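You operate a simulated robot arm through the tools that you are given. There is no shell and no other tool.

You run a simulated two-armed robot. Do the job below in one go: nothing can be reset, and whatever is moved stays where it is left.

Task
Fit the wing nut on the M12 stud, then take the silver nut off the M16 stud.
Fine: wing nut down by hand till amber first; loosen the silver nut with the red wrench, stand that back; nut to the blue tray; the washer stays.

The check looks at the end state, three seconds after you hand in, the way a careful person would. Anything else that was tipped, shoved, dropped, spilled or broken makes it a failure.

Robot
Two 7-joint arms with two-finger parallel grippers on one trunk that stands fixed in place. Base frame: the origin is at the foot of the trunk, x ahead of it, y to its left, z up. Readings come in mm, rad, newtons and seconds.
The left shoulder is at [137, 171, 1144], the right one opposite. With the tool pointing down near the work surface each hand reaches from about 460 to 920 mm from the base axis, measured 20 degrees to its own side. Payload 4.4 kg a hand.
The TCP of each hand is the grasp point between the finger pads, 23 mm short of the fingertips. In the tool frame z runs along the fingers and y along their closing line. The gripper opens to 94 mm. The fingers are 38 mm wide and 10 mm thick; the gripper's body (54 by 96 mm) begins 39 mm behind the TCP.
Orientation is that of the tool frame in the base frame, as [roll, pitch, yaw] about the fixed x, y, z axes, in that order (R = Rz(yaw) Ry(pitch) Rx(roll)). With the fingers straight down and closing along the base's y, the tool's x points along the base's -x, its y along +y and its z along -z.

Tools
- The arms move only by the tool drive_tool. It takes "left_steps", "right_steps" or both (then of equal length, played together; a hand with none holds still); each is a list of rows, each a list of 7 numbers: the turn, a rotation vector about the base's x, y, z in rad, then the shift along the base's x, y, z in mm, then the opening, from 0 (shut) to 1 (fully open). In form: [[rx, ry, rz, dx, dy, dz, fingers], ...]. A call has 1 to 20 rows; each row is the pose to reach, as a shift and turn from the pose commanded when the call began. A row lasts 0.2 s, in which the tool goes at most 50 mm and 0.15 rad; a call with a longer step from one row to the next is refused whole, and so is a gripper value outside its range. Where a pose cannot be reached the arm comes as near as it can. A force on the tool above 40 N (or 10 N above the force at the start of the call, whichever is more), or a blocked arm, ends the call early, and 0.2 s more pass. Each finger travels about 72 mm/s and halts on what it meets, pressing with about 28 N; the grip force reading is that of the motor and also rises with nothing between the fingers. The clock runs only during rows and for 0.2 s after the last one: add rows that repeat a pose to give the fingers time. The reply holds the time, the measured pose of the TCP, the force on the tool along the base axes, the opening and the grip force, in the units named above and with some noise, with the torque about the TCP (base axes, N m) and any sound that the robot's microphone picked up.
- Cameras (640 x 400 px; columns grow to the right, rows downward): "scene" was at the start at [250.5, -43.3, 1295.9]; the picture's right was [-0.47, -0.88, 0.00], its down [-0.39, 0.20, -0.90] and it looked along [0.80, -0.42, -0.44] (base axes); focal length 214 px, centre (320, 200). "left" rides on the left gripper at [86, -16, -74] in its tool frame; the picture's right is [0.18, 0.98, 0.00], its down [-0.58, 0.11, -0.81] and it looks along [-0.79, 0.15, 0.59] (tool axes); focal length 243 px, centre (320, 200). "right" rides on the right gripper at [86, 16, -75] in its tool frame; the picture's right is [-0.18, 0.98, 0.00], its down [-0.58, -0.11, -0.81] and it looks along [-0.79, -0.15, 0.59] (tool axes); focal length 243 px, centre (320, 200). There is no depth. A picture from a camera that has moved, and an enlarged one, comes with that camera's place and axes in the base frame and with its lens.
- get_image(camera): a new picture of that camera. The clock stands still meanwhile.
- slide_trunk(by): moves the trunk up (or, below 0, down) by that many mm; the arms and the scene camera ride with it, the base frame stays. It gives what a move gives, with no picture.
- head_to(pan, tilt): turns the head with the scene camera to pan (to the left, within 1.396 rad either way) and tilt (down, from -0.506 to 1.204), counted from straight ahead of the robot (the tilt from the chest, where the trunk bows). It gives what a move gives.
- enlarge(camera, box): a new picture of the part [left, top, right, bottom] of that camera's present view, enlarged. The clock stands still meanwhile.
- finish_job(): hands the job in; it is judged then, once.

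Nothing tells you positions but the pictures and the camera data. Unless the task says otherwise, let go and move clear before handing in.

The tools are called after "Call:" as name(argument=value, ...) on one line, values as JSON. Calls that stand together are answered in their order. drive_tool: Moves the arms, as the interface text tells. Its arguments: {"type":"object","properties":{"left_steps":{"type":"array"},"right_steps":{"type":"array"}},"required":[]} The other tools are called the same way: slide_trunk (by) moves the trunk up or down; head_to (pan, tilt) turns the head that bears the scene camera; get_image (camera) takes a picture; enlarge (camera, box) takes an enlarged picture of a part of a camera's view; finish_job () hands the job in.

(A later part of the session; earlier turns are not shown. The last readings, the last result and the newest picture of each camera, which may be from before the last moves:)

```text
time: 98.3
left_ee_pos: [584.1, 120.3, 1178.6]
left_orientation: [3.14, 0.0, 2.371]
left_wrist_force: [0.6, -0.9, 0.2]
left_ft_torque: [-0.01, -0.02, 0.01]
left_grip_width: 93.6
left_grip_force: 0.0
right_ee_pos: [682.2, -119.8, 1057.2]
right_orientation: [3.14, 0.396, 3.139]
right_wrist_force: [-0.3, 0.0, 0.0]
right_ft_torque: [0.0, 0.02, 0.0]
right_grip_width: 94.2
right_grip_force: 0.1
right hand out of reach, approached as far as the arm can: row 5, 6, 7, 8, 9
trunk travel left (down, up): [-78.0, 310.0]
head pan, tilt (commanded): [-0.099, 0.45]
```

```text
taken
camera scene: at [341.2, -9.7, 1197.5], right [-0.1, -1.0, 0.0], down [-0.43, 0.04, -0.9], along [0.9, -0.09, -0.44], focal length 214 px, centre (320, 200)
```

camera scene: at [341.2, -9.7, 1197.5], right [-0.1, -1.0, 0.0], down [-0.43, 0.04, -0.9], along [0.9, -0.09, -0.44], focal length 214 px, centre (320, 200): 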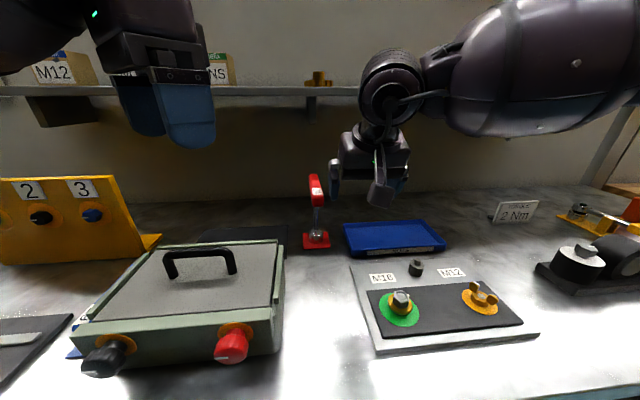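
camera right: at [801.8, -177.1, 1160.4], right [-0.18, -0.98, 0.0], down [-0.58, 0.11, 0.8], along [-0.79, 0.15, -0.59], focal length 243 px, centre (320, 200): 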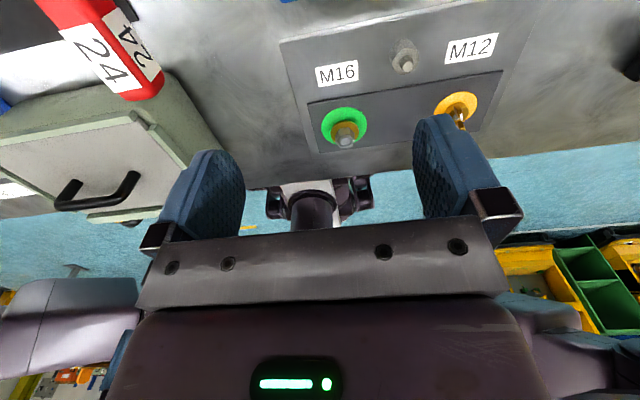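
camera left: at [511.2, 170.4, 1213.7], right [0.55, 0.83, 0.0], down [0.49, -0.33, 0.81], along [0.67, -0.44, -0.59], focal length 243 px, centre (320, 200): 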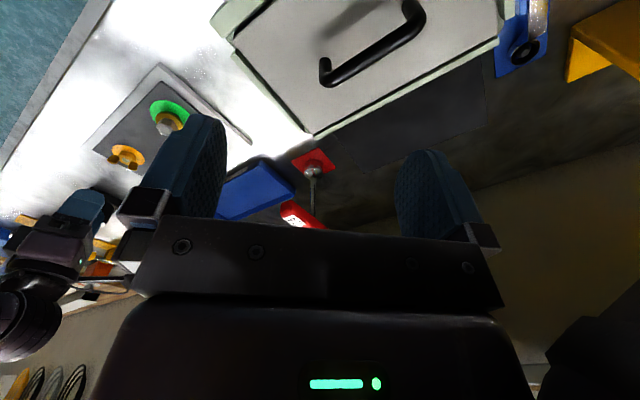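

The right arm is badly limited inboard, but the left arm has shown good inboard reach (earlier it was at y=-80). So the left hand will handle the wrench. I'll park the right hand to the right and send the left hand toward the wrench.

Call:
drive_tool(right_steps=[[0, 0.1, 0, -20, -40, 10, 1], [0, 0.2, 0, -40, -80, 20, 1], [0, 0.3, 0, -60, -120, 20, 1], [0, 0.396, 0, -80, -160, 20, 1], [0, 0.396, 0, -100, -200, 20, 1], [0, 0.396, 0, -110, -240, 20, 1], [0, 0.396, 0, -120, -270, 20, 1], [0, 0.396, 0, -120, -270, 20, 1]], left_steps=[[0, 0, 0.13, 10, 0, 0, 1], [0, 0, 0.26, 20, 0, -10, 1], [0, 0, 0.39, 40, 0, -20, 1], [0, 0, 0.52, 60, 0, -30, 1], [0, 0, 0.65, 80, -20, -40, 1], [0, 0, 0.77, 100, -40, -50, 1], [0, 0, 0.77, 120, -60, -60, 1], [0, 0, 0.77, 140, -80, -70, 1]])

Call:
drive_tool(left_steps=[[0, 0, 0, 15, -20, -10, 1], [0, 0, 0, 30, -40, -20, 1], [0, 0, 0, 45, -60, -30, 1], [0, 0, 0, 60, -75, -40, 1], [0, 0, 0, 70, -84, -45, 1], [0, 0, 0, 77, -84, -45, 1], [0, 0, 0, 77, -84, -45, 1]])

Call:
get_image(camera="scene")

Call:
get_image(camera="left")

```text
time: 100.1
left_ee_pos: [725.4, 37.7, 1109.6]
left_orientation: [-3.14, -0.001, -3.14]
left_wrist_force: [0.1, -0.9, -0.3]
left_ft_torque: [0.02, 0.0, -0.03]
left_grip_width: 94.1
left_grip_force: 0.0
right_ee_pos: [564.2, -391.5, 1078.0]
right_orientation: [-3.142, -0.001, 3.14]
right_wrist_force: [0.6, 0.5, 0.4]
right_ft_torque: [0.02, 0.03, 0.01]
right_grip_width: 93.9
right_grip_force: 0.0
trunk travel left (down, up): [-78.0, 310.0]
head pan, tilt (commanded): [-0.099, 0.45]
```

```text
time: 101.7
left_ee_pos: [803.1, -44.0, 1064.4]
left_orientation: [-3.14, 0.0, 3.141]
left_wrist_force: [1.1, -0.3, -0.4]
left_ft_torque: [-0.01, 0.01, -0.01]
left_grip_width: 94.2
left_grip_force: 0.1
right_ee_pos: [563.5, -391.5, 1078.6]
right_orientation: [3.141, -0.001, 3.14]
right_wrist_force: [-0.9, 0.9, 0.2]
right_ft_torque: [-0.03, -0.03, 0.01]
right_grip_width: 94.1
right_grip_force: 0.2
trunk travel left (down, up): [-78.0, 310.0]
head pan, tilt (commanded): [-0.099, 0.45]
```

```text
taken
camera scene: at [341.3, -9.6, 1197.4], right [-0.1, -1.0, 0.0], down [-0.43, 0.04, -0.9], along [0.9, -0.09, -0.44], focal length 214 px, centre (320, 200)
```

scene: 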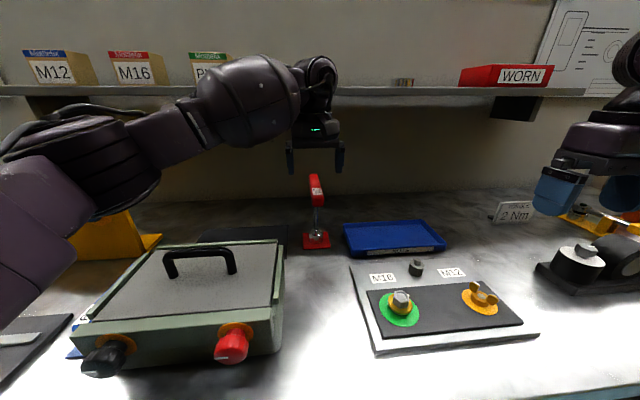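

```text
taken
camera left: at [716.3, -57.9, 1139.4], right [-0.18, 0.98, 0.0], down [0.58, 0.11, 0.81], along [0.79, 0.15, -0.59], focal length 243 px, centre (320, 200)
```

left: 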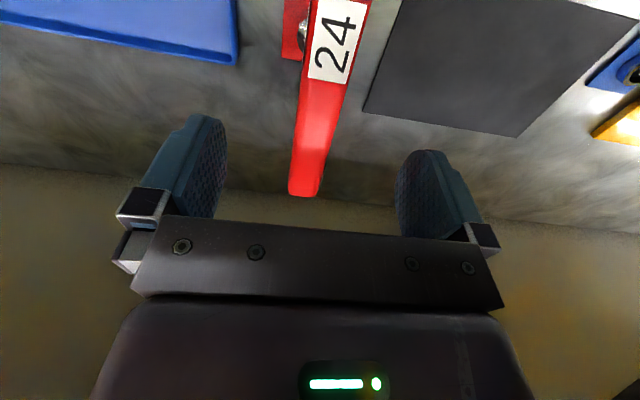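

The left hand is right above the wrench at (803, -44, 1064), with the bar between its fingers at y≈-42. I'll centre it, lower to z≈1001 and close on the bar.

Call:
drive_tool(left_steps=[[0, 0, 0, -1, 2, -15, 1], [0, 0, 0, -1, 2, -30, 1], [0, 0, 0, -1, 2, -45, 1], [0, 0, 0, -1, 2, -63, 1], [0, 0, 0, -1, 2, -63, 1]])

Call:
get_image(camera="left")

Call:
enlarge(camera="scene", box=[260, 130, 370, 260])

```text
time: 102.9
left_ee_pos: [801.6, -41.7, 1001.2]
left_orientation: [-3.142, 0.0, 3.141]
left_wrist_force: [-0.6, 0.7, 1.0]
left_ft_torque: [-0.02, -0.03, 0.02]
left_grip_width: 94.1
left_grip_force: 0.0
right_ee_pos: [563.0, -390.8, 1079.9]
right_orientation: [-3.141, 0.003, 3.139]
right_wrist_force: [0.0, 0.4, 0.2]
right_ft_torque: [-0.01, 0.03, -0.02]
right_grip_width: 94.0
right_grip_force: 0.1
trunk travel left (down, up): [-78.0, 310.0]
head pan, tilt (commanded): [-0.099, 0.45]
```

```text
taken
camera left: at [714.9, -55.3, 1076.1], right [-0.18, 0.98, 0.0], down [0.58, 0.11, 0.81], along [0.79, 0.15, -0.59], focal length 243 px, centre (320, 200)
```

left: 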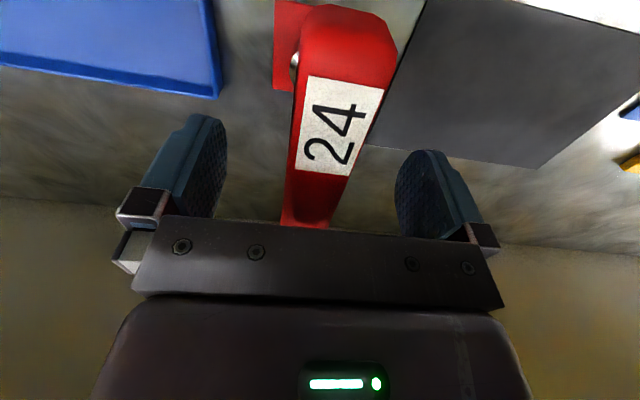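

```text
3.08 times, centred on (315, 195) of scene
camera zoom: at [341.0, -9.6, 1197.6], right [-0.1, -1.0, 0.0], down [-0.43, 0.04, -0.9], along [0.9, -0.09, -0.43], focal length 660 px, centre (335, 215)
```

zoom: 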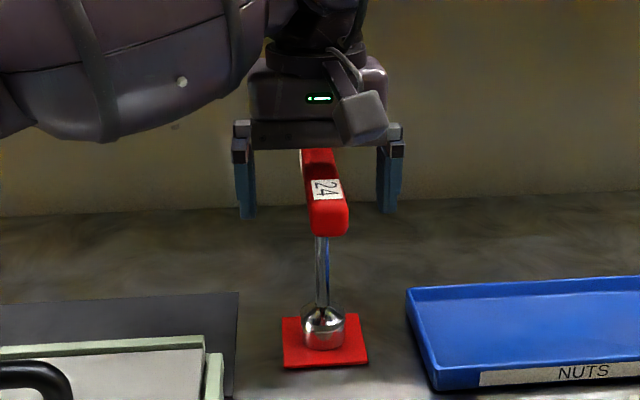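

The bar is centred between the fingers. I'll close the left gripper on it now.

Call:
drive_tool(left_steps=[[0, 0, 0, 0, 0, 0, 0.6], [0, 0, 0, 0, 0, 0, 0.4], [0, 0, 0, 0, 0, 0, 0.25], [0, 0, 0, 0, 0, 0, 0], [0, 0, 0, 0, 0, 0, 0], [0, 0, 0, 0, 0, 0, 0]])

Call:
enlarge(camera="scene", box=[260, 130, 370, 260])

Call:
enlarge(camera="left", box=[200, 0, 440, 240])

```text
time: 104.3
left_ee_pos: [801.8, -42.4, 1001.0]
left_orientation: [3.141, -0.002, 3.141]
left_wrist_force: [0.4, -0.6, 2.0]
left_ft_torque: [-0.16, 0.01, 0.0]
left_grip_width: 25.9
left_grip_force: 28.1
right_ee_pos: [564.1, -391.2, 1079.3]
right_orientation: [3.14, -0.001, -3.141]
right_wrist_force: [-0.2, -0.5, 0.0]
right_ft_torque: [0.04, -0.01, 0.02]
right_grip_width: 94.0
right_grip_force: 0.0
trunk travel left (down, up): [-78.0, 310.0]
head pan, tilt (commanded): [-0.099, 0.45]
```

```text
3.08 times, centred on (315, 195) of scene
camera zoom: at [341.2, -9.7, 1197.4], right [-0.1, -1.0, 0.0], down [-0.43, 0.04, -0.9], along [0.9, -0.09, -0.44], focal length 660 px, centre (335, 215)
```

zoom: 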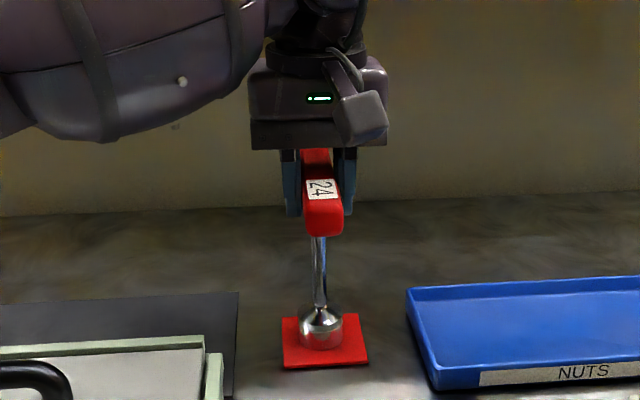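

```text
1.67 times, centred on (320, 120) of left
camera zoom: at [715.2, -55.5, 1075.8], right [-0.18, 0.98, 0.0], down [0.58, 0.11, 0.81], along [0.79, 0.15, -0.59], focal length 404 px, centre (320, 333)
```

zoom: 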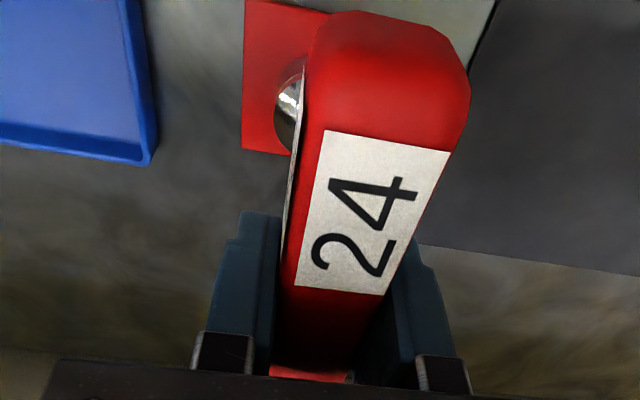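

The bar is held (25.9 mm, 28 N). I'll lift slowly and look at what the stand underneath is like.

Call:
drive_tool(left_steps=[[0, 0, 0, 0, 0, 5, 0], [0, 0, 0, 0, 0, 12, 0], [0, 0, 0, 0, 0, 22, 0], [0, 0, 0, 0, 0, 35, 0], [0, 0, 0, 0, 0, 50, 0], [0, 0, 0, 0, 0, 50, 0]])

Call:
enlarge(camera="scene", box=[260, 120, 370, 260])

```text
time: 105.7
left_ee_pos: [801.1, -41.9, 1049.9]
left_orientation: [-3.141, -0.002, 3.141]
left_wrist_force: [0.2, 0.3, -2.6]
left_ft_torque: [0.01, 0.01, 0.0]
left_grip_width: 25.8
left_grip_force: 27.8
right_ee_pos: [564.2, -390.4, 1077.4]
right_orientation: [3.141, 0.001, 3.141]
right_wrist_force: [0.0, 0.5, 0.5]
right_ft_torque: [-0.01, 0.04, 0.02]
right_grip_width: 93.9
right_grip_force: 0.0
trunk travel left (down, up): [-78.0, 310.0]
head pan, tilt (commanded): [-0.099, 0.45]
```

```text
2.86 times, centred on (315, 190) of scene
camera zoom: at [341.9, -9.7, 1197.1], right [-0.1, -1.0, 0.0], down [-0.43, 0.04, -0.9], along [0.9, -0.09, -0.44], focal length 613 px, centre (334, 229)
```

zoom: 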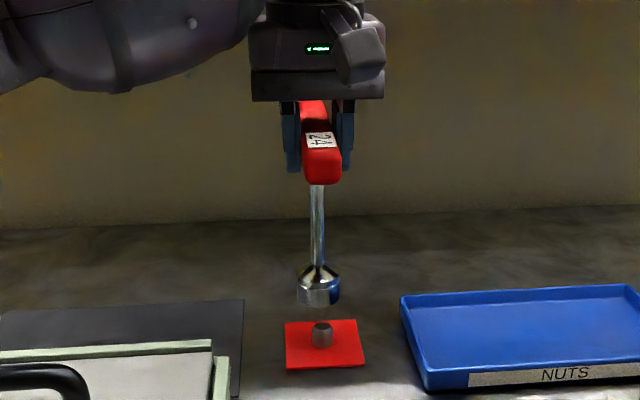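

The wrench is lifted, weighs about 2.6 N, and stands on a small peg on the red pad. I'll zoom in to locate the peg for the return and to check that the wrench hangs straight.

Call:
enlarge(camera="scene", box=[290, 190, 340, 255])

Call:
get_image(camera="left")

Call:
get_image(camera="right")

```text
6.15 times, centred on (315, 222) of scene
camera zoom: at [341.9, -9.7, 1197.1], right [-0.1, -1.0, 0.0], down [-0.43, 0.04, -0.9], along [0.9, -0.09, -0.44], focal length 1320 px, centre (351, 62)
```

zoom: 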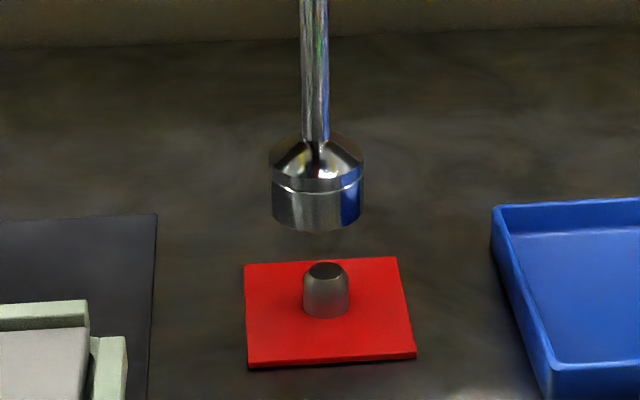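

```text
taken
camera left: at [715.4, -55.1, 1125.4], right [-0.18, 0.98, 0.0], down [0.58, 0.11, 0.81], along [0.79, 0.15, -0.59], focal length 243 px, centre (320, 200)
```

left: 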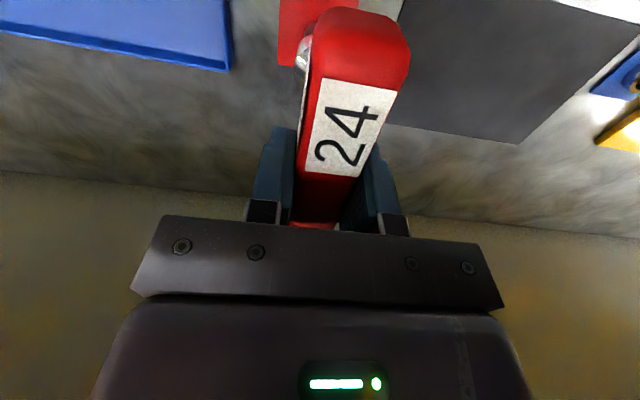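

```text
taken
camera right: at [477.7, -375.0, 1153.2], right [0.19, 0.98, 0.0], down [0.58, -0.11, 0.81], along [0.79, -0.15, -0.59], focal length 243 px, centre (320, 200)
```

right: 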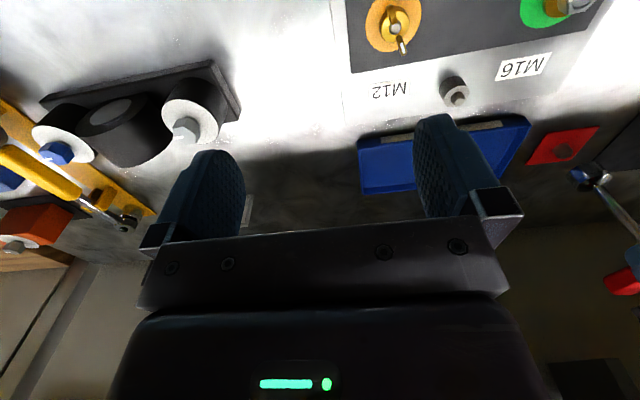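

The peg is about 20 mm across. The M16 nut's top is at about (580, -171, 896.5), with hex corners roughly at 26° + k·60°. I'll raise the wrench a little and use the right camera for a close look at the hex.

Call:
drive_tool(left_steps=[[0, 0, 0, 0, 0, 10, 0], [0, 0, 0, 0, 0, 20, 0], [0, 0, 0, 0, 0, 20, 0], [0, 0, 0, 0, 0, 20, 0], [0, 0, 0, 0, 0, 20, 0], [0, 0, 0, 0, 0, 20, 0]], right_steps=[[0, 0, 0, -10, 35, -12, 1], [0, 0, 0, -20, 70, -24, 1], [0, 0, 0, -30, 105, -36, 1], [0, 0, 0, -38, 140, -48, 1], [0, 0, 0, -44, 175, -60, 1], [0, 0, 0, -44, 190, -68, 1]])

Call:
get_image(camera="right")

Call:
enlarge(camera="right", box=[310, 80, 410, 170])

```text
time: 107.1
left_ee_pos: [801.9, -41.2, 1071.4]
left_orientation: [-3.14, -0.003, -3.141]
left_wrist_force: [0.2, -0.3, -3.1]
left_ft_torque: [-0.01, 0.05, 0.05]
left_grip_width: 25.9
left_grip_force: 27.9
right_ee_pos: [521.8, -201.4, 1008.7]
right_orientation: [-3.14, -0.001, 3.14]
right_wrist_force: [0.6, -0.8, 0.2]
right_ft_torque: [0.0, 0.05, -0.03]
right_grip_width: 93.8
right_grip_force: 0.0
trunk travel left (down, up): [-78.0, 310.0]
head pan, tilt (commanded): [-0.099, 0.45]
```

```text
taken
camera right: at [434.3, -184.7, 1084.0], right [0.19, 0.98, 0.0], down [0.58, -0.11, 0.81], along [0.79, -0.15, -0.59], focal length 243 px, centre (320, 200)
```

right: 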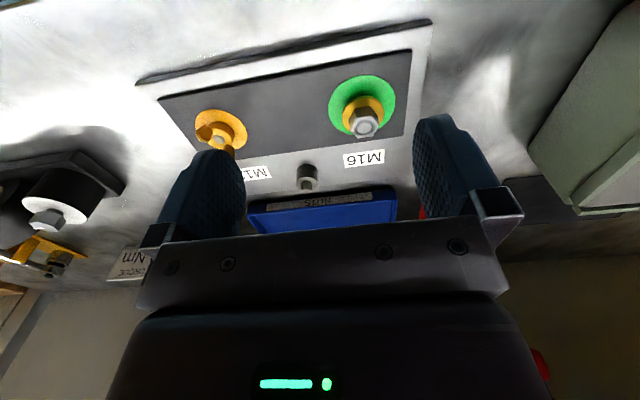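

```text
4.44 times, centred on (360, 125) of right
camera zoom: at [434.3, -184.7, 1084.0], right [0.19, 0.98, 0.0], down [0.58, -0.11, 0.81], along [0.79, -0.15, -0.59], focal length 1078 px, centre (142, 533)
```

zoom: 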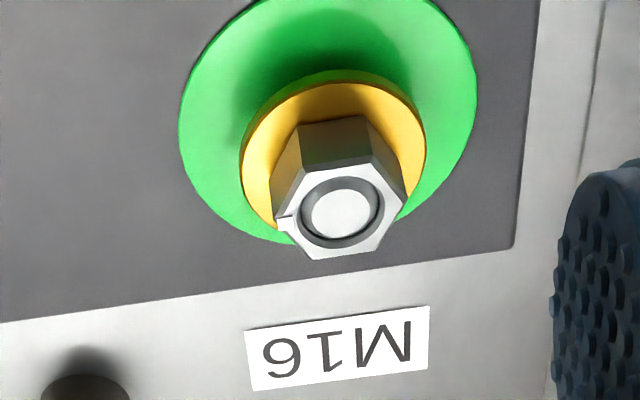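

The hex has corners at about 30° + k·60° (corners along ±y), with the nut axis at about (581, -170). I'll back the right hand off to watch from the right-rear, and bring the wrench above the nut.

Call:
drive_tool(right_steps=[[0, 0, 0, -30, -12, 10, 1], [0, 0, 0.12, -60, -25, 20, 1], [0, 0, 0.24, -90, -38, 31, 1], [0, 0, 0.36, -120, -50, 31, 1], [0, 0, 0.48, -120, -50, 31, 1], [0, 0, 0.6, -120, -50, 31, 1], [0, 0, 0.6, -120, -50, 31, 1]])

Call:
drive_tool(left_steps=[[0, 0, 0, -37, -22, 0, 0], [0, 0, 0, -74, -44, 0, 0], [0, 0, 0, -111, -66, 0, 0], [0, 0, 0, -148, -88, 0, 0], [0, 0, 0, -185, -108, 0, 0], [0, 0, 0, -210, -125, 0, 0], [0, 0, 0, -220, -129, 0, 0], [0, 0, 0, -220, -129, 0, 0]])

Call:
head_to(pan=-0.5, tilt=0.7)

Call:
get_image(camera="scene")

Call:
get_image(camera="right")

```text
time: 108.7
left_ee_pos: [800.2, -42.5, 1071.5]
left_orientation: [-3.141, -0.001, 3.141]
left_wrist_force: [-0.4, 0.4, -2.6]
left_ft_torque: [-0.01, 0.05, 0.01]
left_grip_width: 25.8
left_grip_force: 27.6
right_ee_pos: [432.2, -252.2, 1057.6]
right_orientation: [-3.141, 0.001, -2.542]
right_wrist_force: [0.0, 0.0, 0.4]
right_ft_torque: [0.0, 0.02, 0.01]
right_grip_width: 94.1
right_grip_force: 0.1
right hand out of reach, approached as far as the arm can: row 3, 4, 5, 6, 7
trunk travel left (down, up): [-78.0, 310.0]
head pan, tilt (commanded): [-0.099, 0.45]
```

```text
time: 110.5
left_ee_pos: [579.4, -171.7, 1071.3]
left_orientation: [-3.14, 0.001, 3.141]
left_wrist_force: [-0.7, -0.7, -3.4]
left_ft_torque: [0.0, 0.03, 0.01]
left_grip_width: 25.8
left_grip_force: 28.3
right_ee_pos: [432.4, -254.0, 1058.5]
right_orientation: [3.141, -0.001, -2.545]
right_wrist_force: [0.4, -0.6, -0.1]
right_ft_torque: [-0.02, 0.01, -0.02]
right_grip_width: 94.1
right_grip_force: 0.1
trunk travel left (down, up): [-78.0, 310.0]
head pan, tilt (commanded): [-0.099, 0.45]
```

```text
time: 111.4
left_ee_pos: [580.0, -173.1, 1070.6]
left_orientation: [-3.141, 0.0, 3.141]
left_wrist_force: [0.3, -0.3, -3.6]
left_ft_torque: [-0.03, 0.02, 0.0]
left_grip_width: 25.9
left_grip_force: 28.2
right_ee_pos: [432.5, -253.4, 1057.7]
right_orientation: [3.142, 0.001, -2.545]
right_wrist_force: [0.5, 0.3, 0.4]
right_ft_torque: [-0.04, 0.0, 0.0]
right_grip_width: 94.0
right_grip_force: 0.2
trunk travel left (down, up): [-78.0, 310.0]
head pan, tilt (commanded): [-0.499, 0.7]
```

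```text
taken
camera scene: at [324.7, -41.2, 1175.2], right [-0.48, -0.88, 0.0], down [-0.57, 0.31, -0.77], along [0.67, -0.37, -0.64], focal length 214 px, centre (320, 200)
```

scene: 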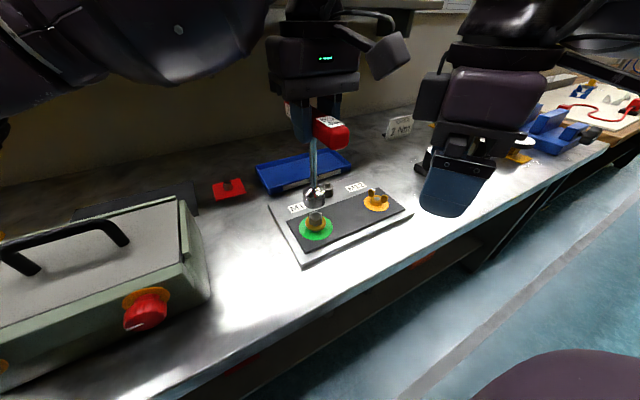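

```text
taken
camera right: at [351.3, -289.2, 1133.0], right [-0.4, 0.92, 0.0], down [0.54, 0.24, 0.81], along [0.74, 0.32, -0.59], focal length 243 px, centre (320, 200)
```

right: 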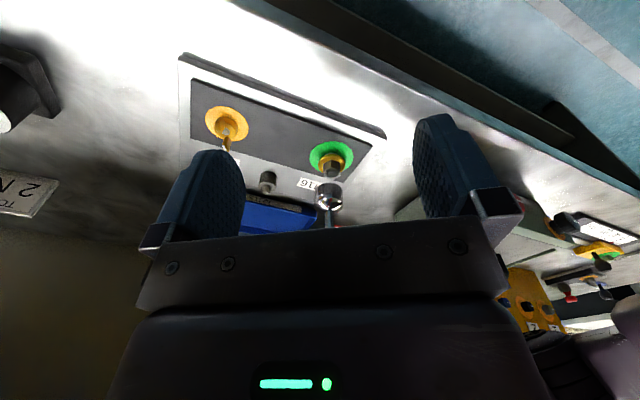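

Both views show the socket above the nut. I'll zoom in to measure the alignment.

Call:
enlarge(camera="scene", box=[280, 160, 350, 245])

Call:
enlarge(camera="right", box=[290, 130, 370, 230])

```text
4.71 times, centred on (315, 202) of scene
camera zoom: at [324.7, -41.2, 1175.2], right [-0.48, -0.88, 0.0], down [-0.57, 0.31, -0.77], along [0.67, -0.37, -0.64], focal length 1009 px, centre (344, 188)
```

zoom: 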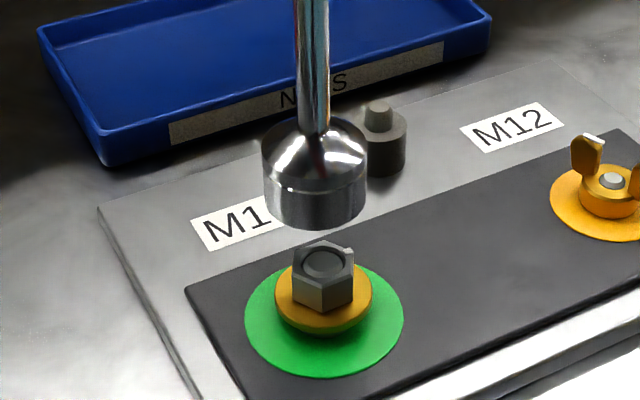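

```text
4.00 times, centred on (330, 180) of right
camera zoom: at [351.3, -289.2, 1133.0], right [-0.4, 0.92, 0.0], down [0.54, 0.24, 0.81], along [0.74, 0.32, -0.59], focal length 970 px, centre (280, 280)
```

zoom: 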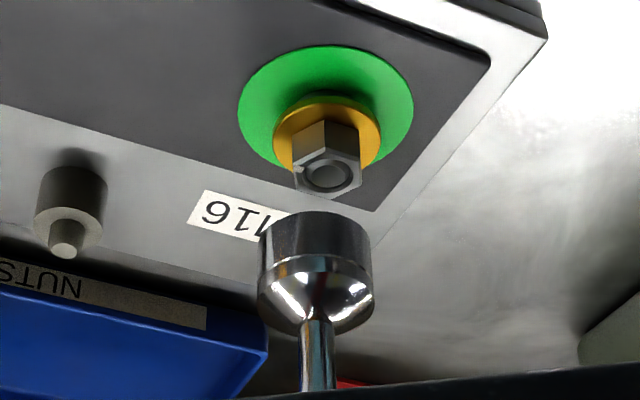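

The two views agree only if the socket's axis sits about 8–9 mm ahead of my grip and its bottom is at z≈924. So I need to shift about (-8.9, +1.1) mm. I'll move and lower by 15 mm, then re-check.

Call:
drive_tool(left_steps=[[0, 0, 0, -4, 0.5, 0, 0], [0, 0, 0, -8.9, 1.1, -5, 0], [0, 0, 0, -8.9, 1.1, -15, 0], [0, 0, 0, -8.9, 1.1, -15, 0]])

Call:
enlarge(camera="scene", box=[280, 160, 350, 245])

Call:
enlarge(camera="right", box=[290, 130, 370, 230])

```text
time: 112.4
left_ee_pos: [572.5, -170.3, 1055.8]
left_orientation: [-3.141, 0.0, 3.142]
left_wrist_force: [-1.1, 0.3, -2.2]
left_ft_torque: [0.04, 0.04, 0.0]
left_grip_width: 25.8
left_grip_force: 27.8
right_ee_pos: [432.0, -254.1, 1059.1]
right_orientation: [-3.141, -0.001, -2.546]
right_wrist_force: [0.0, -0.6, 0.3]
right_ft_torque: [0.0, 0.03, 0.0]
right_grip_width: 94.0
right_grip_force: 0.1
trunk travel left (down, up): [-78.0, 310.0]
head pan, tilt (commanded): [-0.499, 0.7]
```

```text
4.71 times, centred on (315, 202) of scene
camera zoom: at [324.4, -41.2, 1175.3], right [-0.48, -0.88, 0.0], down [-0.57, 0.31, -0.76], along [0.67, -0.37, -0.64], focal length 1009 px, centre (344, 188)
```

zoom: 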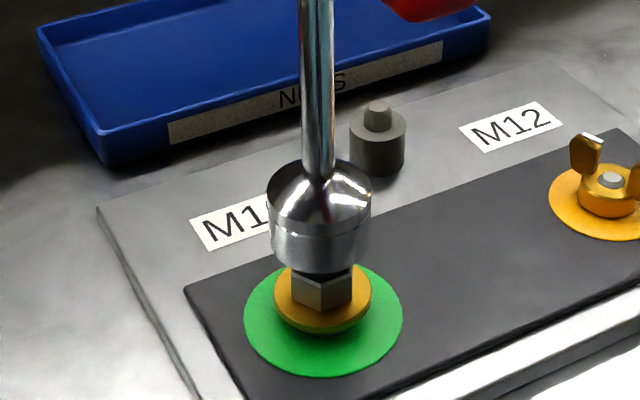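

```text
4.00 times, centred on (330, 180) of right
camera zoom: at [351.1, -289.2, 1133.2], right [-0.4, 0.92, 0.0], down [0.54, 0.24, 0.81], along [0.74, 0.32, -0.59], focal length 970 px, centre (280, 280)
```

zoom: 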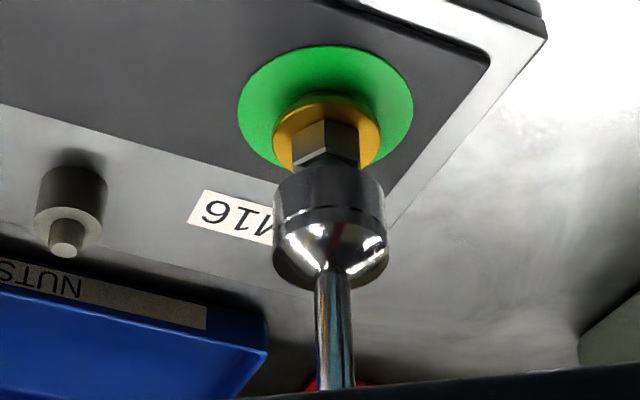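

The socket is now nearly aligned; about (-0.9, -0.9) mm remains. I'll apply that and lower slowly until contact.

Call:
drive_tool(left_steps=[[0, 0, 0, -0.9, -0.9, -2, 0], [0, 0, 0, -0.9, -0.9, -5, 0], [0, 0, 0, -0.9, -0.9, -8, 0], [0, 0, 0, -0.9, -0.9, -10, 0], [0, 0, 0, -0.9, -0.9, -10, 0]])

Call:
drive_tool(left_steps=[[0, 0, 0, 0, 0, -1, 0], [0, 0, 0, 0, 0, -2, 0], [0, 0, 0, 0, 0, -3, 0], [0, 0, 0, 0, 0, -3, 0]])

Call:
enlarge(camera="scene", box=[280, 160, 350, 245])

Call:
enlarge(camera="right", box=[290, 130, 370, 230])

```text
time: 113.6
left_ee_pos: [571.5, -171.7, 1046.5]
left_orientation: [3.141, 0.0, -3.142]
left_wrist_force: [0.8, -0.2, -2.9]
left_ft_torque: [0.01, 0.03, 0.01]
left_grip_width: 26.0
left_grip_force: 28.2
right_ee_pos: [432.4, -253.3, 1057.7]
right_orientation: [3.141, 0.0, -2.547]
right_wrist_force: [0.3, 1.1, 0.0]
right_ft_torque: [0.0, 0.04, -0.02]
right_grip_width: 94.3
right_grip_force: 0.1
trunk travel left (down, up): [-78.0, 310.0]
head pan, tilt (commanded): [-0.499, 0.7]
```

```text
time: 114.6
left_ee_pos: [571.6, -170.4, 1044.4]
left_orientation: [-3.14, 0.001, 3.142]
left_wrist_force: [0.2, -0.4, -2.6]
left_ft_torque: [-0.02, -0.02, 0.03]
left_grip_width: 26.0
left_grip_force: 28.3
right_ee_pos: [431.9, -253.6, 1058.7]
right_orientation: [3.141, 0.001, -2.545]
right_wrist_force: [0.1, 0.4, -0.1]
right_ft_torque: [-0.02, -0.03, -0.01]
right_grip_width: 94.0
right_grip_force: 0.0
trunk travel left (down, up): [-78.0, 310.0]
head pan, tilt (commanded): [-0.499, 0.7]
```

```text
4.71 times, centred on (315, 202) of scene
camera zoom: at [324.6, -41.2, 1175.2], right [-0.48, -0.88, 0.0], down [-0.57, 0.31, -0.76], along [0.67, -0.37, -0.64], focal length 1009 px, centre (344, 188)
```

zoom: 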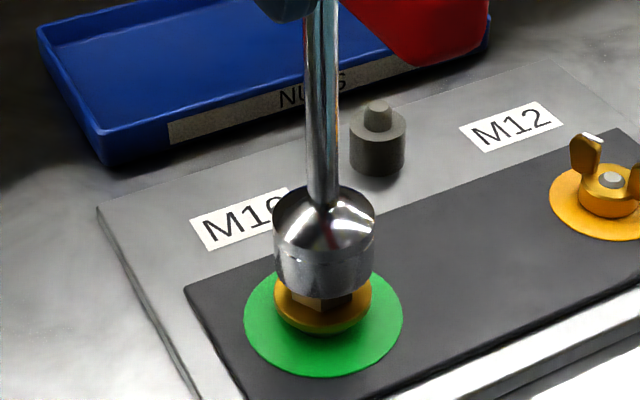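

```text
4.00 times, centred on (330, 180) of right
camera zoom: at [351.3, -289.2, 1133.1], right [-0.4, 0.92, 0.0], down [0.54, 0.24, 0.81], along [0.74, 0.32, -0.59], focal length 970 px, centre (280, 280)
```

zoom: 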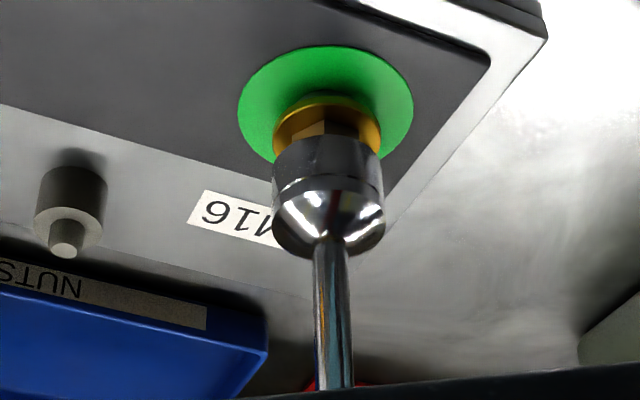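

Well aligned, with no contact yet. I'll continue down in small steps.

Call:
drive_tool(left_steps=[[0, 0, 0, 0, 0, -1, 0], [0, 0, 0, 0, 0, -2, 0], [0, 0, 0, 0, 0, -3, 0], [0, 0, 0, 0, 0, -3, 0]])

Call:
enlarge(camera="scene", box=[280, 160, 350, 245])

```text
time: 115.6
left_ee_pos: [569.8, -170.2, 1041.7]
left_orientation: [-3.141, 0.0, -3.14]
left_wrist_force: [0.1, 0.1, -2.8]
left_ft_torque: [0.0, 0.01, 0.01]
left_grip_width: 25.6
left_grip_force: 28.2
right_ee_pos: [432.1, -253.0, 1058.8]
right_orientation: [-3.141, 0.001, -2.544]
right_wrist_force: [0.0, 0.9, 0.0]
right_ft_torque: [0.0, -0.01, -0.03]
right_grip_width: 93.6
right_grip_force: 0.1
trunk travel left (down, up): [-78.0, 310.0]
head pan, tilt (commanded): [-0.499, 0.7]
```

```text
4.71 times, centred on (315, 202) of scene
camera zoom: at [324.6, -41.2, 1175.2], right [-0.48, -0.88, 0.0], down [-0.57, 0.31, -0.76], along [0.67, -0.37, -0.64], focal length 1009 px, centre (344, 188)
```

zoom: 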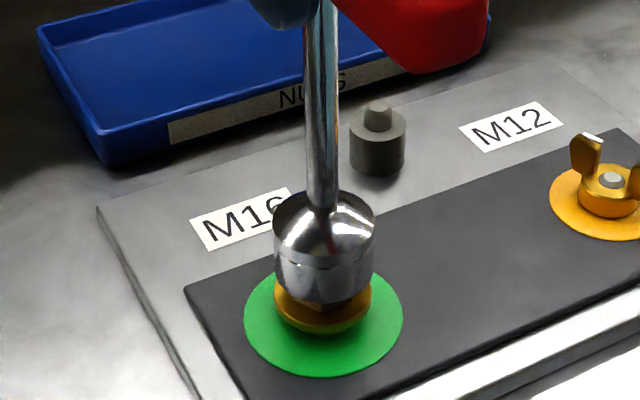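

There's still no resistance, so the socket may be sliding over the hex. I'll keep lowering.

Call:
drive_tool(left_steps=[[0, 0, 0, 0, 0, -1, 0], [0, 0, 0, 0, 0, -2, 0], [0, 0, 0, 0, 0, -3, 0], [0, 0, 0, 0, 0, -3, 0]])

Call:
enlarge(camera="scene", box=[280, 160, 350, 245])

```text
time: 116.6
left_ee_pos: [571.7, -171.1, 1037.3]
left_orientation: [3.142, 0.001, 3.141]
left_wrist_force: [-0.2, -0.4, -3.7]
left_ft_torque: [0.01, 0.02, -0.02]
left_grip_width: 25.6
left_grip_force: 27.5
right_ee_pos: [432.1, -252.9, 1058.6]
right_orientation: [3.14, 0.001, -2.544]
right_wrist_force: [-1.0, 0.0, -0.4]
right_ft_torque: [0.0, 0.01, 0.03]
right_grip_width: 94.0
right_grip_force: 0.1
trunk travel left (down, up): [-78.0, 310.0]
head pan, tilt (commanded): [-0.499, 0.7]
```

```text
4.71 times, centred on (315, 202) of scene
camera zoom: at [324.6, -41.2, 1175.2], right [-0.48, -0.88, 0.0], down [-0.57, 0.31, -0.76], along [0.67, -0.37, -0.64], focal length 1009 px, centre (344, 188)
```

zoom: 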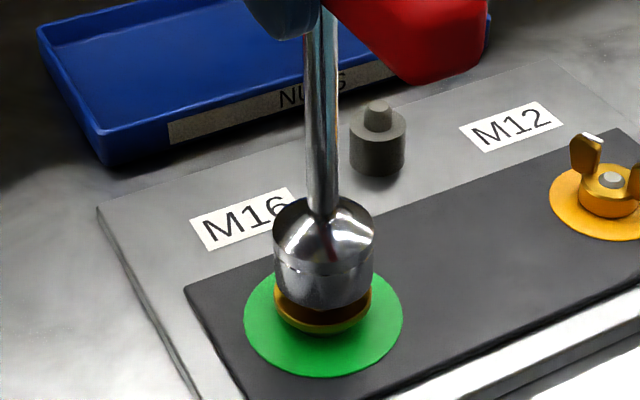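

The socket now covers the hex with no resistance. I'll continue until it rests on the washer.

Call:
drive_tool(left_steps=[[0, 0, 0, 0, 0, -1, 0], [0, 0, 0, 0, 0, -2, 0], [0, 0, 0, 0, 0, -3, 0], [0, 0, 0, 0, 0, -3, 0]])

Call:
drive_tool(left_steps=[[0, 0, 0, 0, 0, -1, 0], [0, 0, 0, 0, 0, -2, 0], [0, 0, 0, 0, 0, -3, 0], [0, 0, 0, 0, 0, -3, 0]])

Call:
enlarge(camera="scene", box=[280, 160, 350, 245])

Call:
enlarge(camera="right", box=[290, 130, 370, 230])

```text
time: 117.6
left_ee_pos: [571.2, -171.1, 1036.9]
left_orientation: [-3.14, 0.001, -3.141]
left_wrist_force: [6.9, -1.5, 16.3]
left_ft_torque: [0.28, 0.42, -0.18]
left_grip_width: 25.9
left_grip_force: 28.5
right_ee_pos: [430.4, -252.5, 1058.9]
right_orientation: [3.141, 0.002, -2.545]
right_wrist_force: [-0.1, -0.4, 0.4]
right_ft_torque: [0.04, -0.03, 0.01]
right_grip_width: 93.9
right_grip_force: 0.0
trunk travel left (down, up): [-78.0, 310.0]
head pan, tilt (commanded): [-0.499, 0.7]
```

```text
time: 118.6
left_ee_pos: [570.6, -171.2, 1032.9]
left_orientation: [-3.138, 0.0, -3.14]
left_wrist_force: [8.8, -1.3, 35.9]
left_ft_torque: [0.25, -0.05, -0.04]
left_grip_width: 25.8
left_grip_force: 27.7
right_ee_pos: [431.4, -252.2, 1057.5]
right_orientation: [-3.14, 0.001, -2.544]
right_wrist_force: [-0.1, 0.2, -1.1]
right_ft_torque: [-0.02, 0.01, -0.04]
right_grip_width: 94.0
right_grip_force: 0.1
trunk travel left (down, up): [-78.0, 310.0]
head pan, tilt (commanded): [-0.499, 0.7]
```

```text
4.71 times, centred on (315, 202) of scene
camera zoom: at [322.9, -40.7, 1175.9], right [-0.48, -0.88, 0.0], down [-0.56, 0.31, -0.77], along [0.67, -0.37, -0.64], focal length 1009 px, centre (344, 188)
```

zoom: 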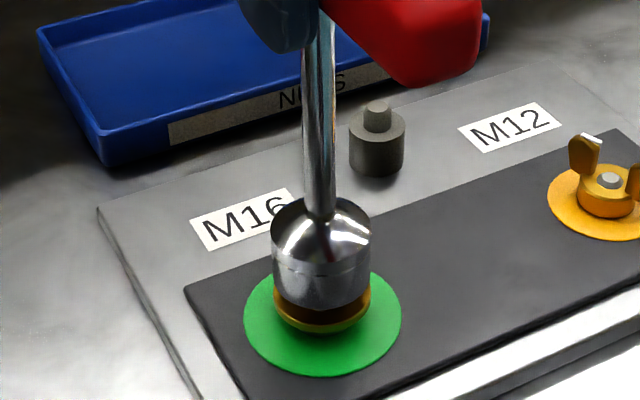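

```text
4.00 times, centred on (330, 180) of right
camera zoom: at [349.7, -288.7, 1134.1], right [-0.4, 0.92, 0.0], down [0.54, 0.24, 0.81], along [0.74, 0.32, -0.59], focal length 970 px, centre (280, 280)
```

zoom: 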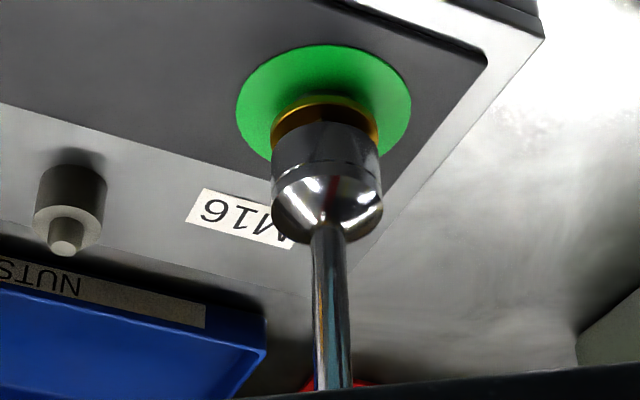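

The socket is seated about 10 mm over the hex, pressing with 36 N. I'll ease the pressure, then start turning counter-clockwise about the stud axis (which is 9 mm ahead of my grip) and watch the torque.

Call:
drive_tool(left_steps=[[0, 0, 0, 0, 0, 1, 0], [0, 0, 0, -0.5, 0, 2.5, 0], [0, 0, 0, -0.5, 0, 2.5, 0]])

Call:
drive_tool(left_steps=[[0, 0, 0.03, 0, -0.27, 0, 0], [0, 0, 0.06, 0, -0.54, 0, 0], [0, 0, 0.06, 0, -0.54, 0, 0]])

```text
time: 119.4
left_ee_pos: [570.6, -170.0, 1033.5]
left_orientation: [3.141, 0.0, -3.142]
left_wrist_force: [6.6, -0.7, 21.7]
left_ft_torque: [-0.08, -0.49, 0.03]
left_grip_width: 25.7
left_grip_force: 28.1
right_ee_pos: [431.8, -252.4, 1057.7]
right_orientation: [-3.141, 0.001, -2.546]
right_wrist_force: [-0.6, -0.3, 0.0]
right_ft_torque: [0.02, 0.0, -0.01]
right_grip_width: 94.0
right_grip_force: 0.1
trunk travel left (down, up): [-78.0, 310.0]
head pan, tilt (commanded): [-0.499, 0.7]
```

```text
time: 120.2
left_ee_pos: [570.6, -170.7, 1034.2]
left_orientation: [3.141, 0.001, -3.082]
left_wrist_force: [1.7, 1.7, 15.9]
left_ft_torque: [0.06, 0.44, -0.9]
left_grip_width: 26.1
left_grip_force: 28.1
right_ee_pos: [431.8, -253.3, 1057.8]
right_orientation: [-3.14, 0.0, -2.543]
right_wrist_force: [0.4, 0.2, 0.1]
right_ft_torque: [0.0, -0.03, -0.03]
right_grip_width: 94.2
right_grip_force: 0.2
trunk travel left (down, up): [-78.0, 310.0]
head pan, tilt (commanded): [-0.499, 0.7]
```

The torque is already -0.9 N·m at 0.06 rad, so the nut resists. I'll go a little further and watch for slipping in the grip.

Call:
drive_tool(left_steps=[[0, 0, 0.03, 0, -0.27, 0, 0], [0, 0, 0.06, 0, -0.54, 0, 0], [0, 0, 0.06, 0, -0.54, 0, 0]])

Call:
enlarge(camera="scene", box=[270, 100, 370, 250])

```text
time: 121.0
left_ee_pos: [569.7, -170.7, 1033.8]
left_orientation: [-3.141, 0.001, -3.02]
left_wrist_force: [1.4, 3.1, 14.2]
left_ft_torque: [-0.21, 0.99, -1.0]
left_grip_width: 26.3
left_grip_force: 27.8
right_ee_pos: [432.3, -254.8, 1058.6]
right_orientation: [-3.141, 0.001, -2.543]
right_wrist_force: [-1.5, -3.7, 0.4]
right_ft_torque: [0.18, -0.05, 0.0]
right_grip_width: 94.1
right_grip_force: 0.1
trunk travel left (down, up): [-78.0, 310.0]
head pan, tilt (commanded): [-0.499, 0.7]
```

```text
2.67 times, centred on (320, 175) of scene
camera zoom: at [323.6, -41.0, 1175.5], right [-0.48, -0.88, 0.0], down [-0.56, 0.31, -0.77], along [0.67, -0.37, -0.64], focal length 572 px, centre (320, 267)
```

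zoom: 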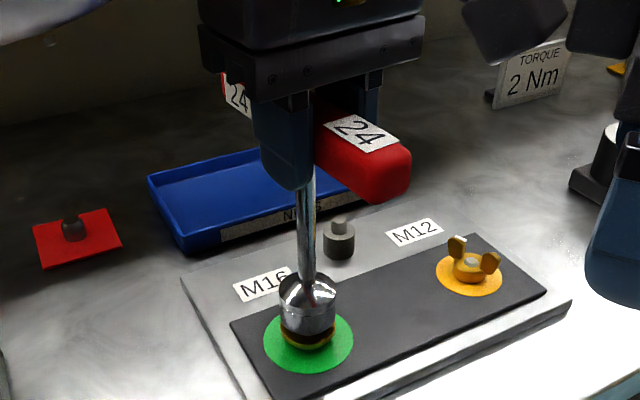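

The right hand shows a small side load; the left hand's camera may be brushing it as it turns. I'll move the right hand well away to the right before going on.

Call:
drive_tool(right_steps=[[0, 0, 0, 0, -30, 5, 1], [0, 0, 0, 5, -65, 10, 1], [0, 0, 0, 10, -100, 15, 1], [0, 0, 0, 20, -140, 15, 1], [0, 0, 0, 20, -140, 15, 1]])

Call:
get_image(camera="scene")

Call:
get_image(camera="right")

```text
time: 122.2
left_ee_pos: [568.3, -171.5, 1034.7]
left_orientation: [3.141, 0.003, -3.022]
left_wrist_force: [-1.0, 0.2, 12.5]
left_ft_torque: [0.02, 0.29, -0.35]
left_grip_width: 26.2
left_grip_force: 28.0
right_ee_pos: [451.3, -393.8, 1072.7]
right_orientation: [3.141, 0.001, -2.543]
right_wrist_force: [0.8, -0.9, 0.2]
right_ft_torque: [0.0, -0.01, -0.03]
right_grip_width: 93.8
right_grip_force: 0.1
trunk travel left (down, up): [-78.0, 310.0]
head pan, tilt (commanded): [-0.499, 0.7]
```

```text
taken
camera scene: at [323.6, -41.1, 1175.5], right [-0.48, -0.88, 0.0], down [-0.56, 0.31, -0.77], along [0.67, -0.37, -0.64], focal length 214 px, centre (320, 200)
```

scene: 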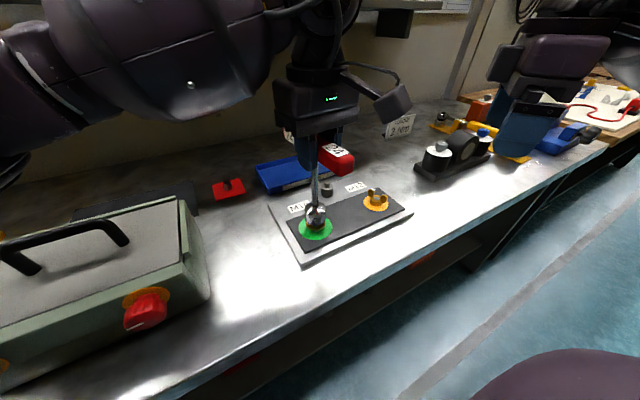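

```text
taken
camera right: at [370.5, -430.5, 1148.3], right [-0.4, 0.92, 0.0], down [0.54, 0.24, 0.81], along [0.74, 0.32, -0.59], focal length 243 px, centre (320, 200)
```

right: 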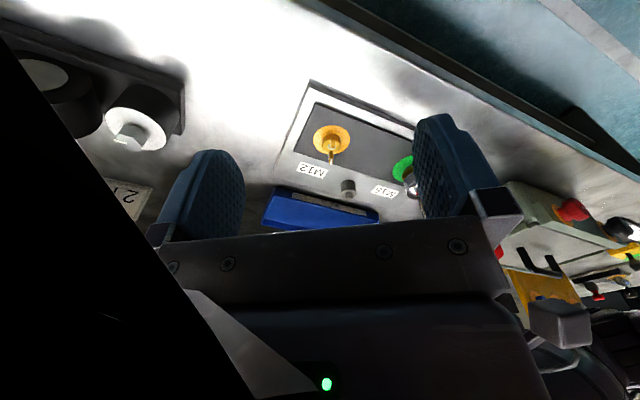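

With the right hand clear, the torque is only -0.35 N·m, so part of it was that contact. I'll continue turning counter-clockwise in steps.

Call:
drive_tool(left_steps=[[0, 0, 0.04, 0.04, -0.36, 0, 0], [0, 0, 0.08, 0.1, -0.72, 0, 0], [0, 0, 0.08, 0.1, -0.72, 0, 0]])

Call:
enlarge(camera="scene", box=[270, 100, 370, 250])

```text
time: 123.0
left_ee_pos: [571.3, -172.1, 1035.0]
left_orientation: [-3.141, 0.002, -2.943]
left_wrist_force: [-2.5, -1.8, 7.6]
left_ft_torque: [-0.15, 0.33, -0.4]
left_grip_width: 26.0
left_grip_force: 27.9
right_ee_pos: [452.0, -394.7, 1074.2]
right_orientation: [3.141, 0.001, -2.545]
right_wrist_force: [-0.1, 0.3, 0.3]
right_ft_torque: [0.0, 0.0, -0.01]
right_grip_width: 94.0
right_grip_force: 0.1
trunk travel left (down, up): [-78.0, 310.0]
head pan, tilt (commanded): [-0.499, 0.7]
```

```text
2.67 times, centred on (320, 175) of scene
camera zoom: at [323.7, -41.1, 1175.4], right [-0.48, -0.88, 0.0], down [-0.56, 0.31, -0.77], along [0.67, -0.37, -0.64], focal length 572 px, centre (320, 267)
```

zoom: 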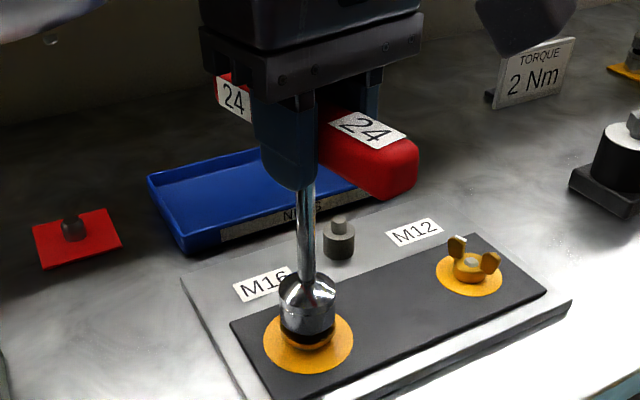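

The disc has gone from green to amber, so the nut is loosening. I'll continue counter-clockwise.

Call:
drive_tool(left_steps=[[0, 0, 0.06, 0.1, -0.5, 0, 0], [0, 0, 0.12, 0.25, -1.0, 0, 0], [0, 0, 0.18, 0.4, -1.5, 0, 0], [0, 0, 0.18, 0.4, -1.5, 0, 0]])

Call:
enlarge(camera="scene", box=[270, 100, 370, 250])

```text
time: 124.0
left_ee_pos: [570.4, -173.3, 1035.4]
left_orientation: [-3.14, 0.001, -2.759]
left_wrist_force: [0.1, -4.8, 14.5]
left_ft_torque: [-0.09, 0.42, -0.09]
left_grip_width: 25.9
left_grip_force: 28.1
right_ee_pos: [450.8, -395.2, 1073.1]
right_orientation: [-3.141, 0.002, -2.544]
right_wrist_force: [0.1, -0.6, 0.5]
right_ft_torque: [-0.01, 0.01, -0.01]
right_grip_width: 94.0
right_grip_force: 0.1
trunk travel left (down, up): [-78.0, 310.0]
head pan, tilt (commanded): [-0.499, 0.7]
```

```text
2.67 times, centred on (320, 175) of scene
camera zoom: at [323.5, -41.3, 1175.6], right [-0.48, -0.88, 0.0], down [-0.56, 0.31, -0.77], along [0.67, -0.37, -0.64], focal length 572 px, centre (320, 267)
```

zoom: 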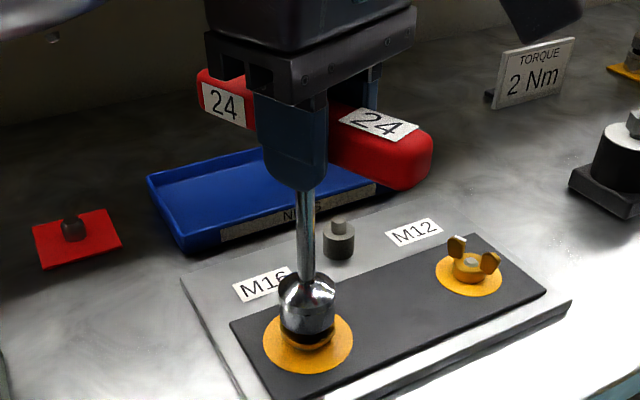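

The torque is now near zero while the disc is still amber. I'll continue with a slight lift as the nut rises.

Call:
drive_tool(left_steps=[[0, 0, 0.14, 0.55, -1.5, 0.3, 0], [0, 0, 0.28, 1.25, -2.6, 0.6, 0], [0, 0, 0.42, 2.1, -3.5, 0.9, 0], [0, 0, 0.42, 2.1, -3.5, 0.9, 0]])

Call:
enlarge(camera="scene", box=[270, 100, 370, 250])

```text
time: 125.0
left_ee_pos: [572.9, -177.4, 1034.8]
left_orientation: [3.142, 0.0, -2.341]
left_wrist_force: [-0.5, -3.5, 7.0]
left_ft_torque: [-0.24, -0.04, -0.01]
left_grip_width: 26.0
left_grip_force: 27.8
right_ee_pos: [452.4, -394.6, 1072.5]
right_orientation: [-3.141, 0.002, -2.546]
right_wrist_force: [-0.8, 0.6, 0.5]
right_ft_torque: [-0.03, 0.02, 0.03]
right_grip_width: 94.0
right_grip_force: 0.2
trunk travel left (down, up): [-78.0, 310.0]
head pan, tilt (commanded): [-0.499, 0.7]
```

```text
2.67 times, centred on (320, 175) of scene
camera zoom: at [324.1, -41.3, 1175.2], right [-0.48, -0.88, 0.0], down [-0.57, 0.31, -0.77], along [0.67, -0.37, -0.64], focal length 572 px, centre (320, 267)
```

zoom: 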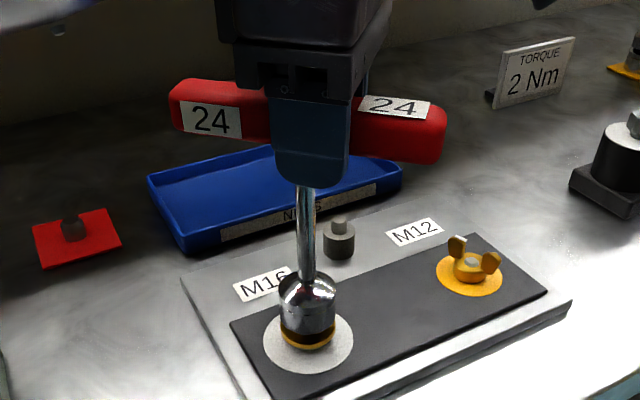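

The disc is now white, so the nut is loose. I'll lift the wrench straight up off it.

Call:
drive_tool(left_steps=[[0, 0, 0, 0, -0.3, 3, 0], [0, 0, 0, 0, -0.3, 8, 0], [0, 0, 0, 0, -0.3, 16, 0], [0, 0, 0, 0, -0.3, 28, 0], [0, 0, 0, 0, -0.3, 42, 0], [0, 0, 0, 0, -0.3, 42, 0]])

Call:
enlarge(camera="scene", box=[270, 100, 370, 250])

```text
time: 126.4
left_ee_pos: [573.6, -177.1, 1078.5]
left_orientation: [3.14, 0.0, -2.34]
left_wrist_force: [0.9, 0.7, -3.5]
left_ft_torque: [0.0, 0.02, -0.01]
left_grip_width: 25.9
left_grip_force: 28.0
right_ee_pos: [451.9, -395.0, 1073.5]
right_orientation: [-3.141, -0.001, -2.545]
right_wrist_force: [0.2, -0.3, -0.5]
right_ft_torque: [0.0, 0.01, 0.0]
right_grip_width: 93.8
right_grip_force: 0.0
trunk travel left (down, up): [-78.0, 310.0]
head pan, tilt (commanded): [-0.499, 0.7]
```

```text
2.67 times, centred on (320, 175) of scene
camera zoom: at [324.8, -41.3, 1175.0], right [-0.48, -0.88, 0.0], down [-0.57, 0.31, -0.76], along [0.67, -0.37, -0.64], focal length 572 px, centre (320, 267)
```

zoom: 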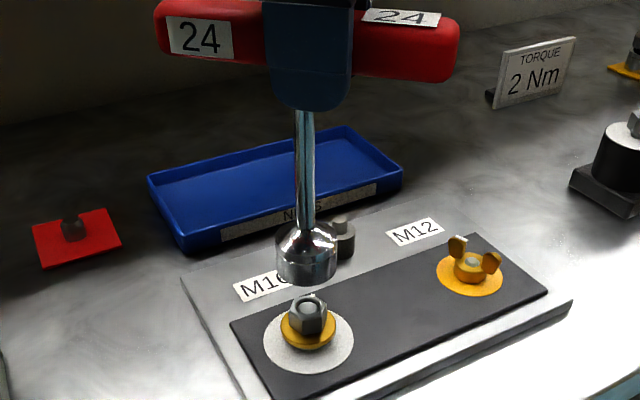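

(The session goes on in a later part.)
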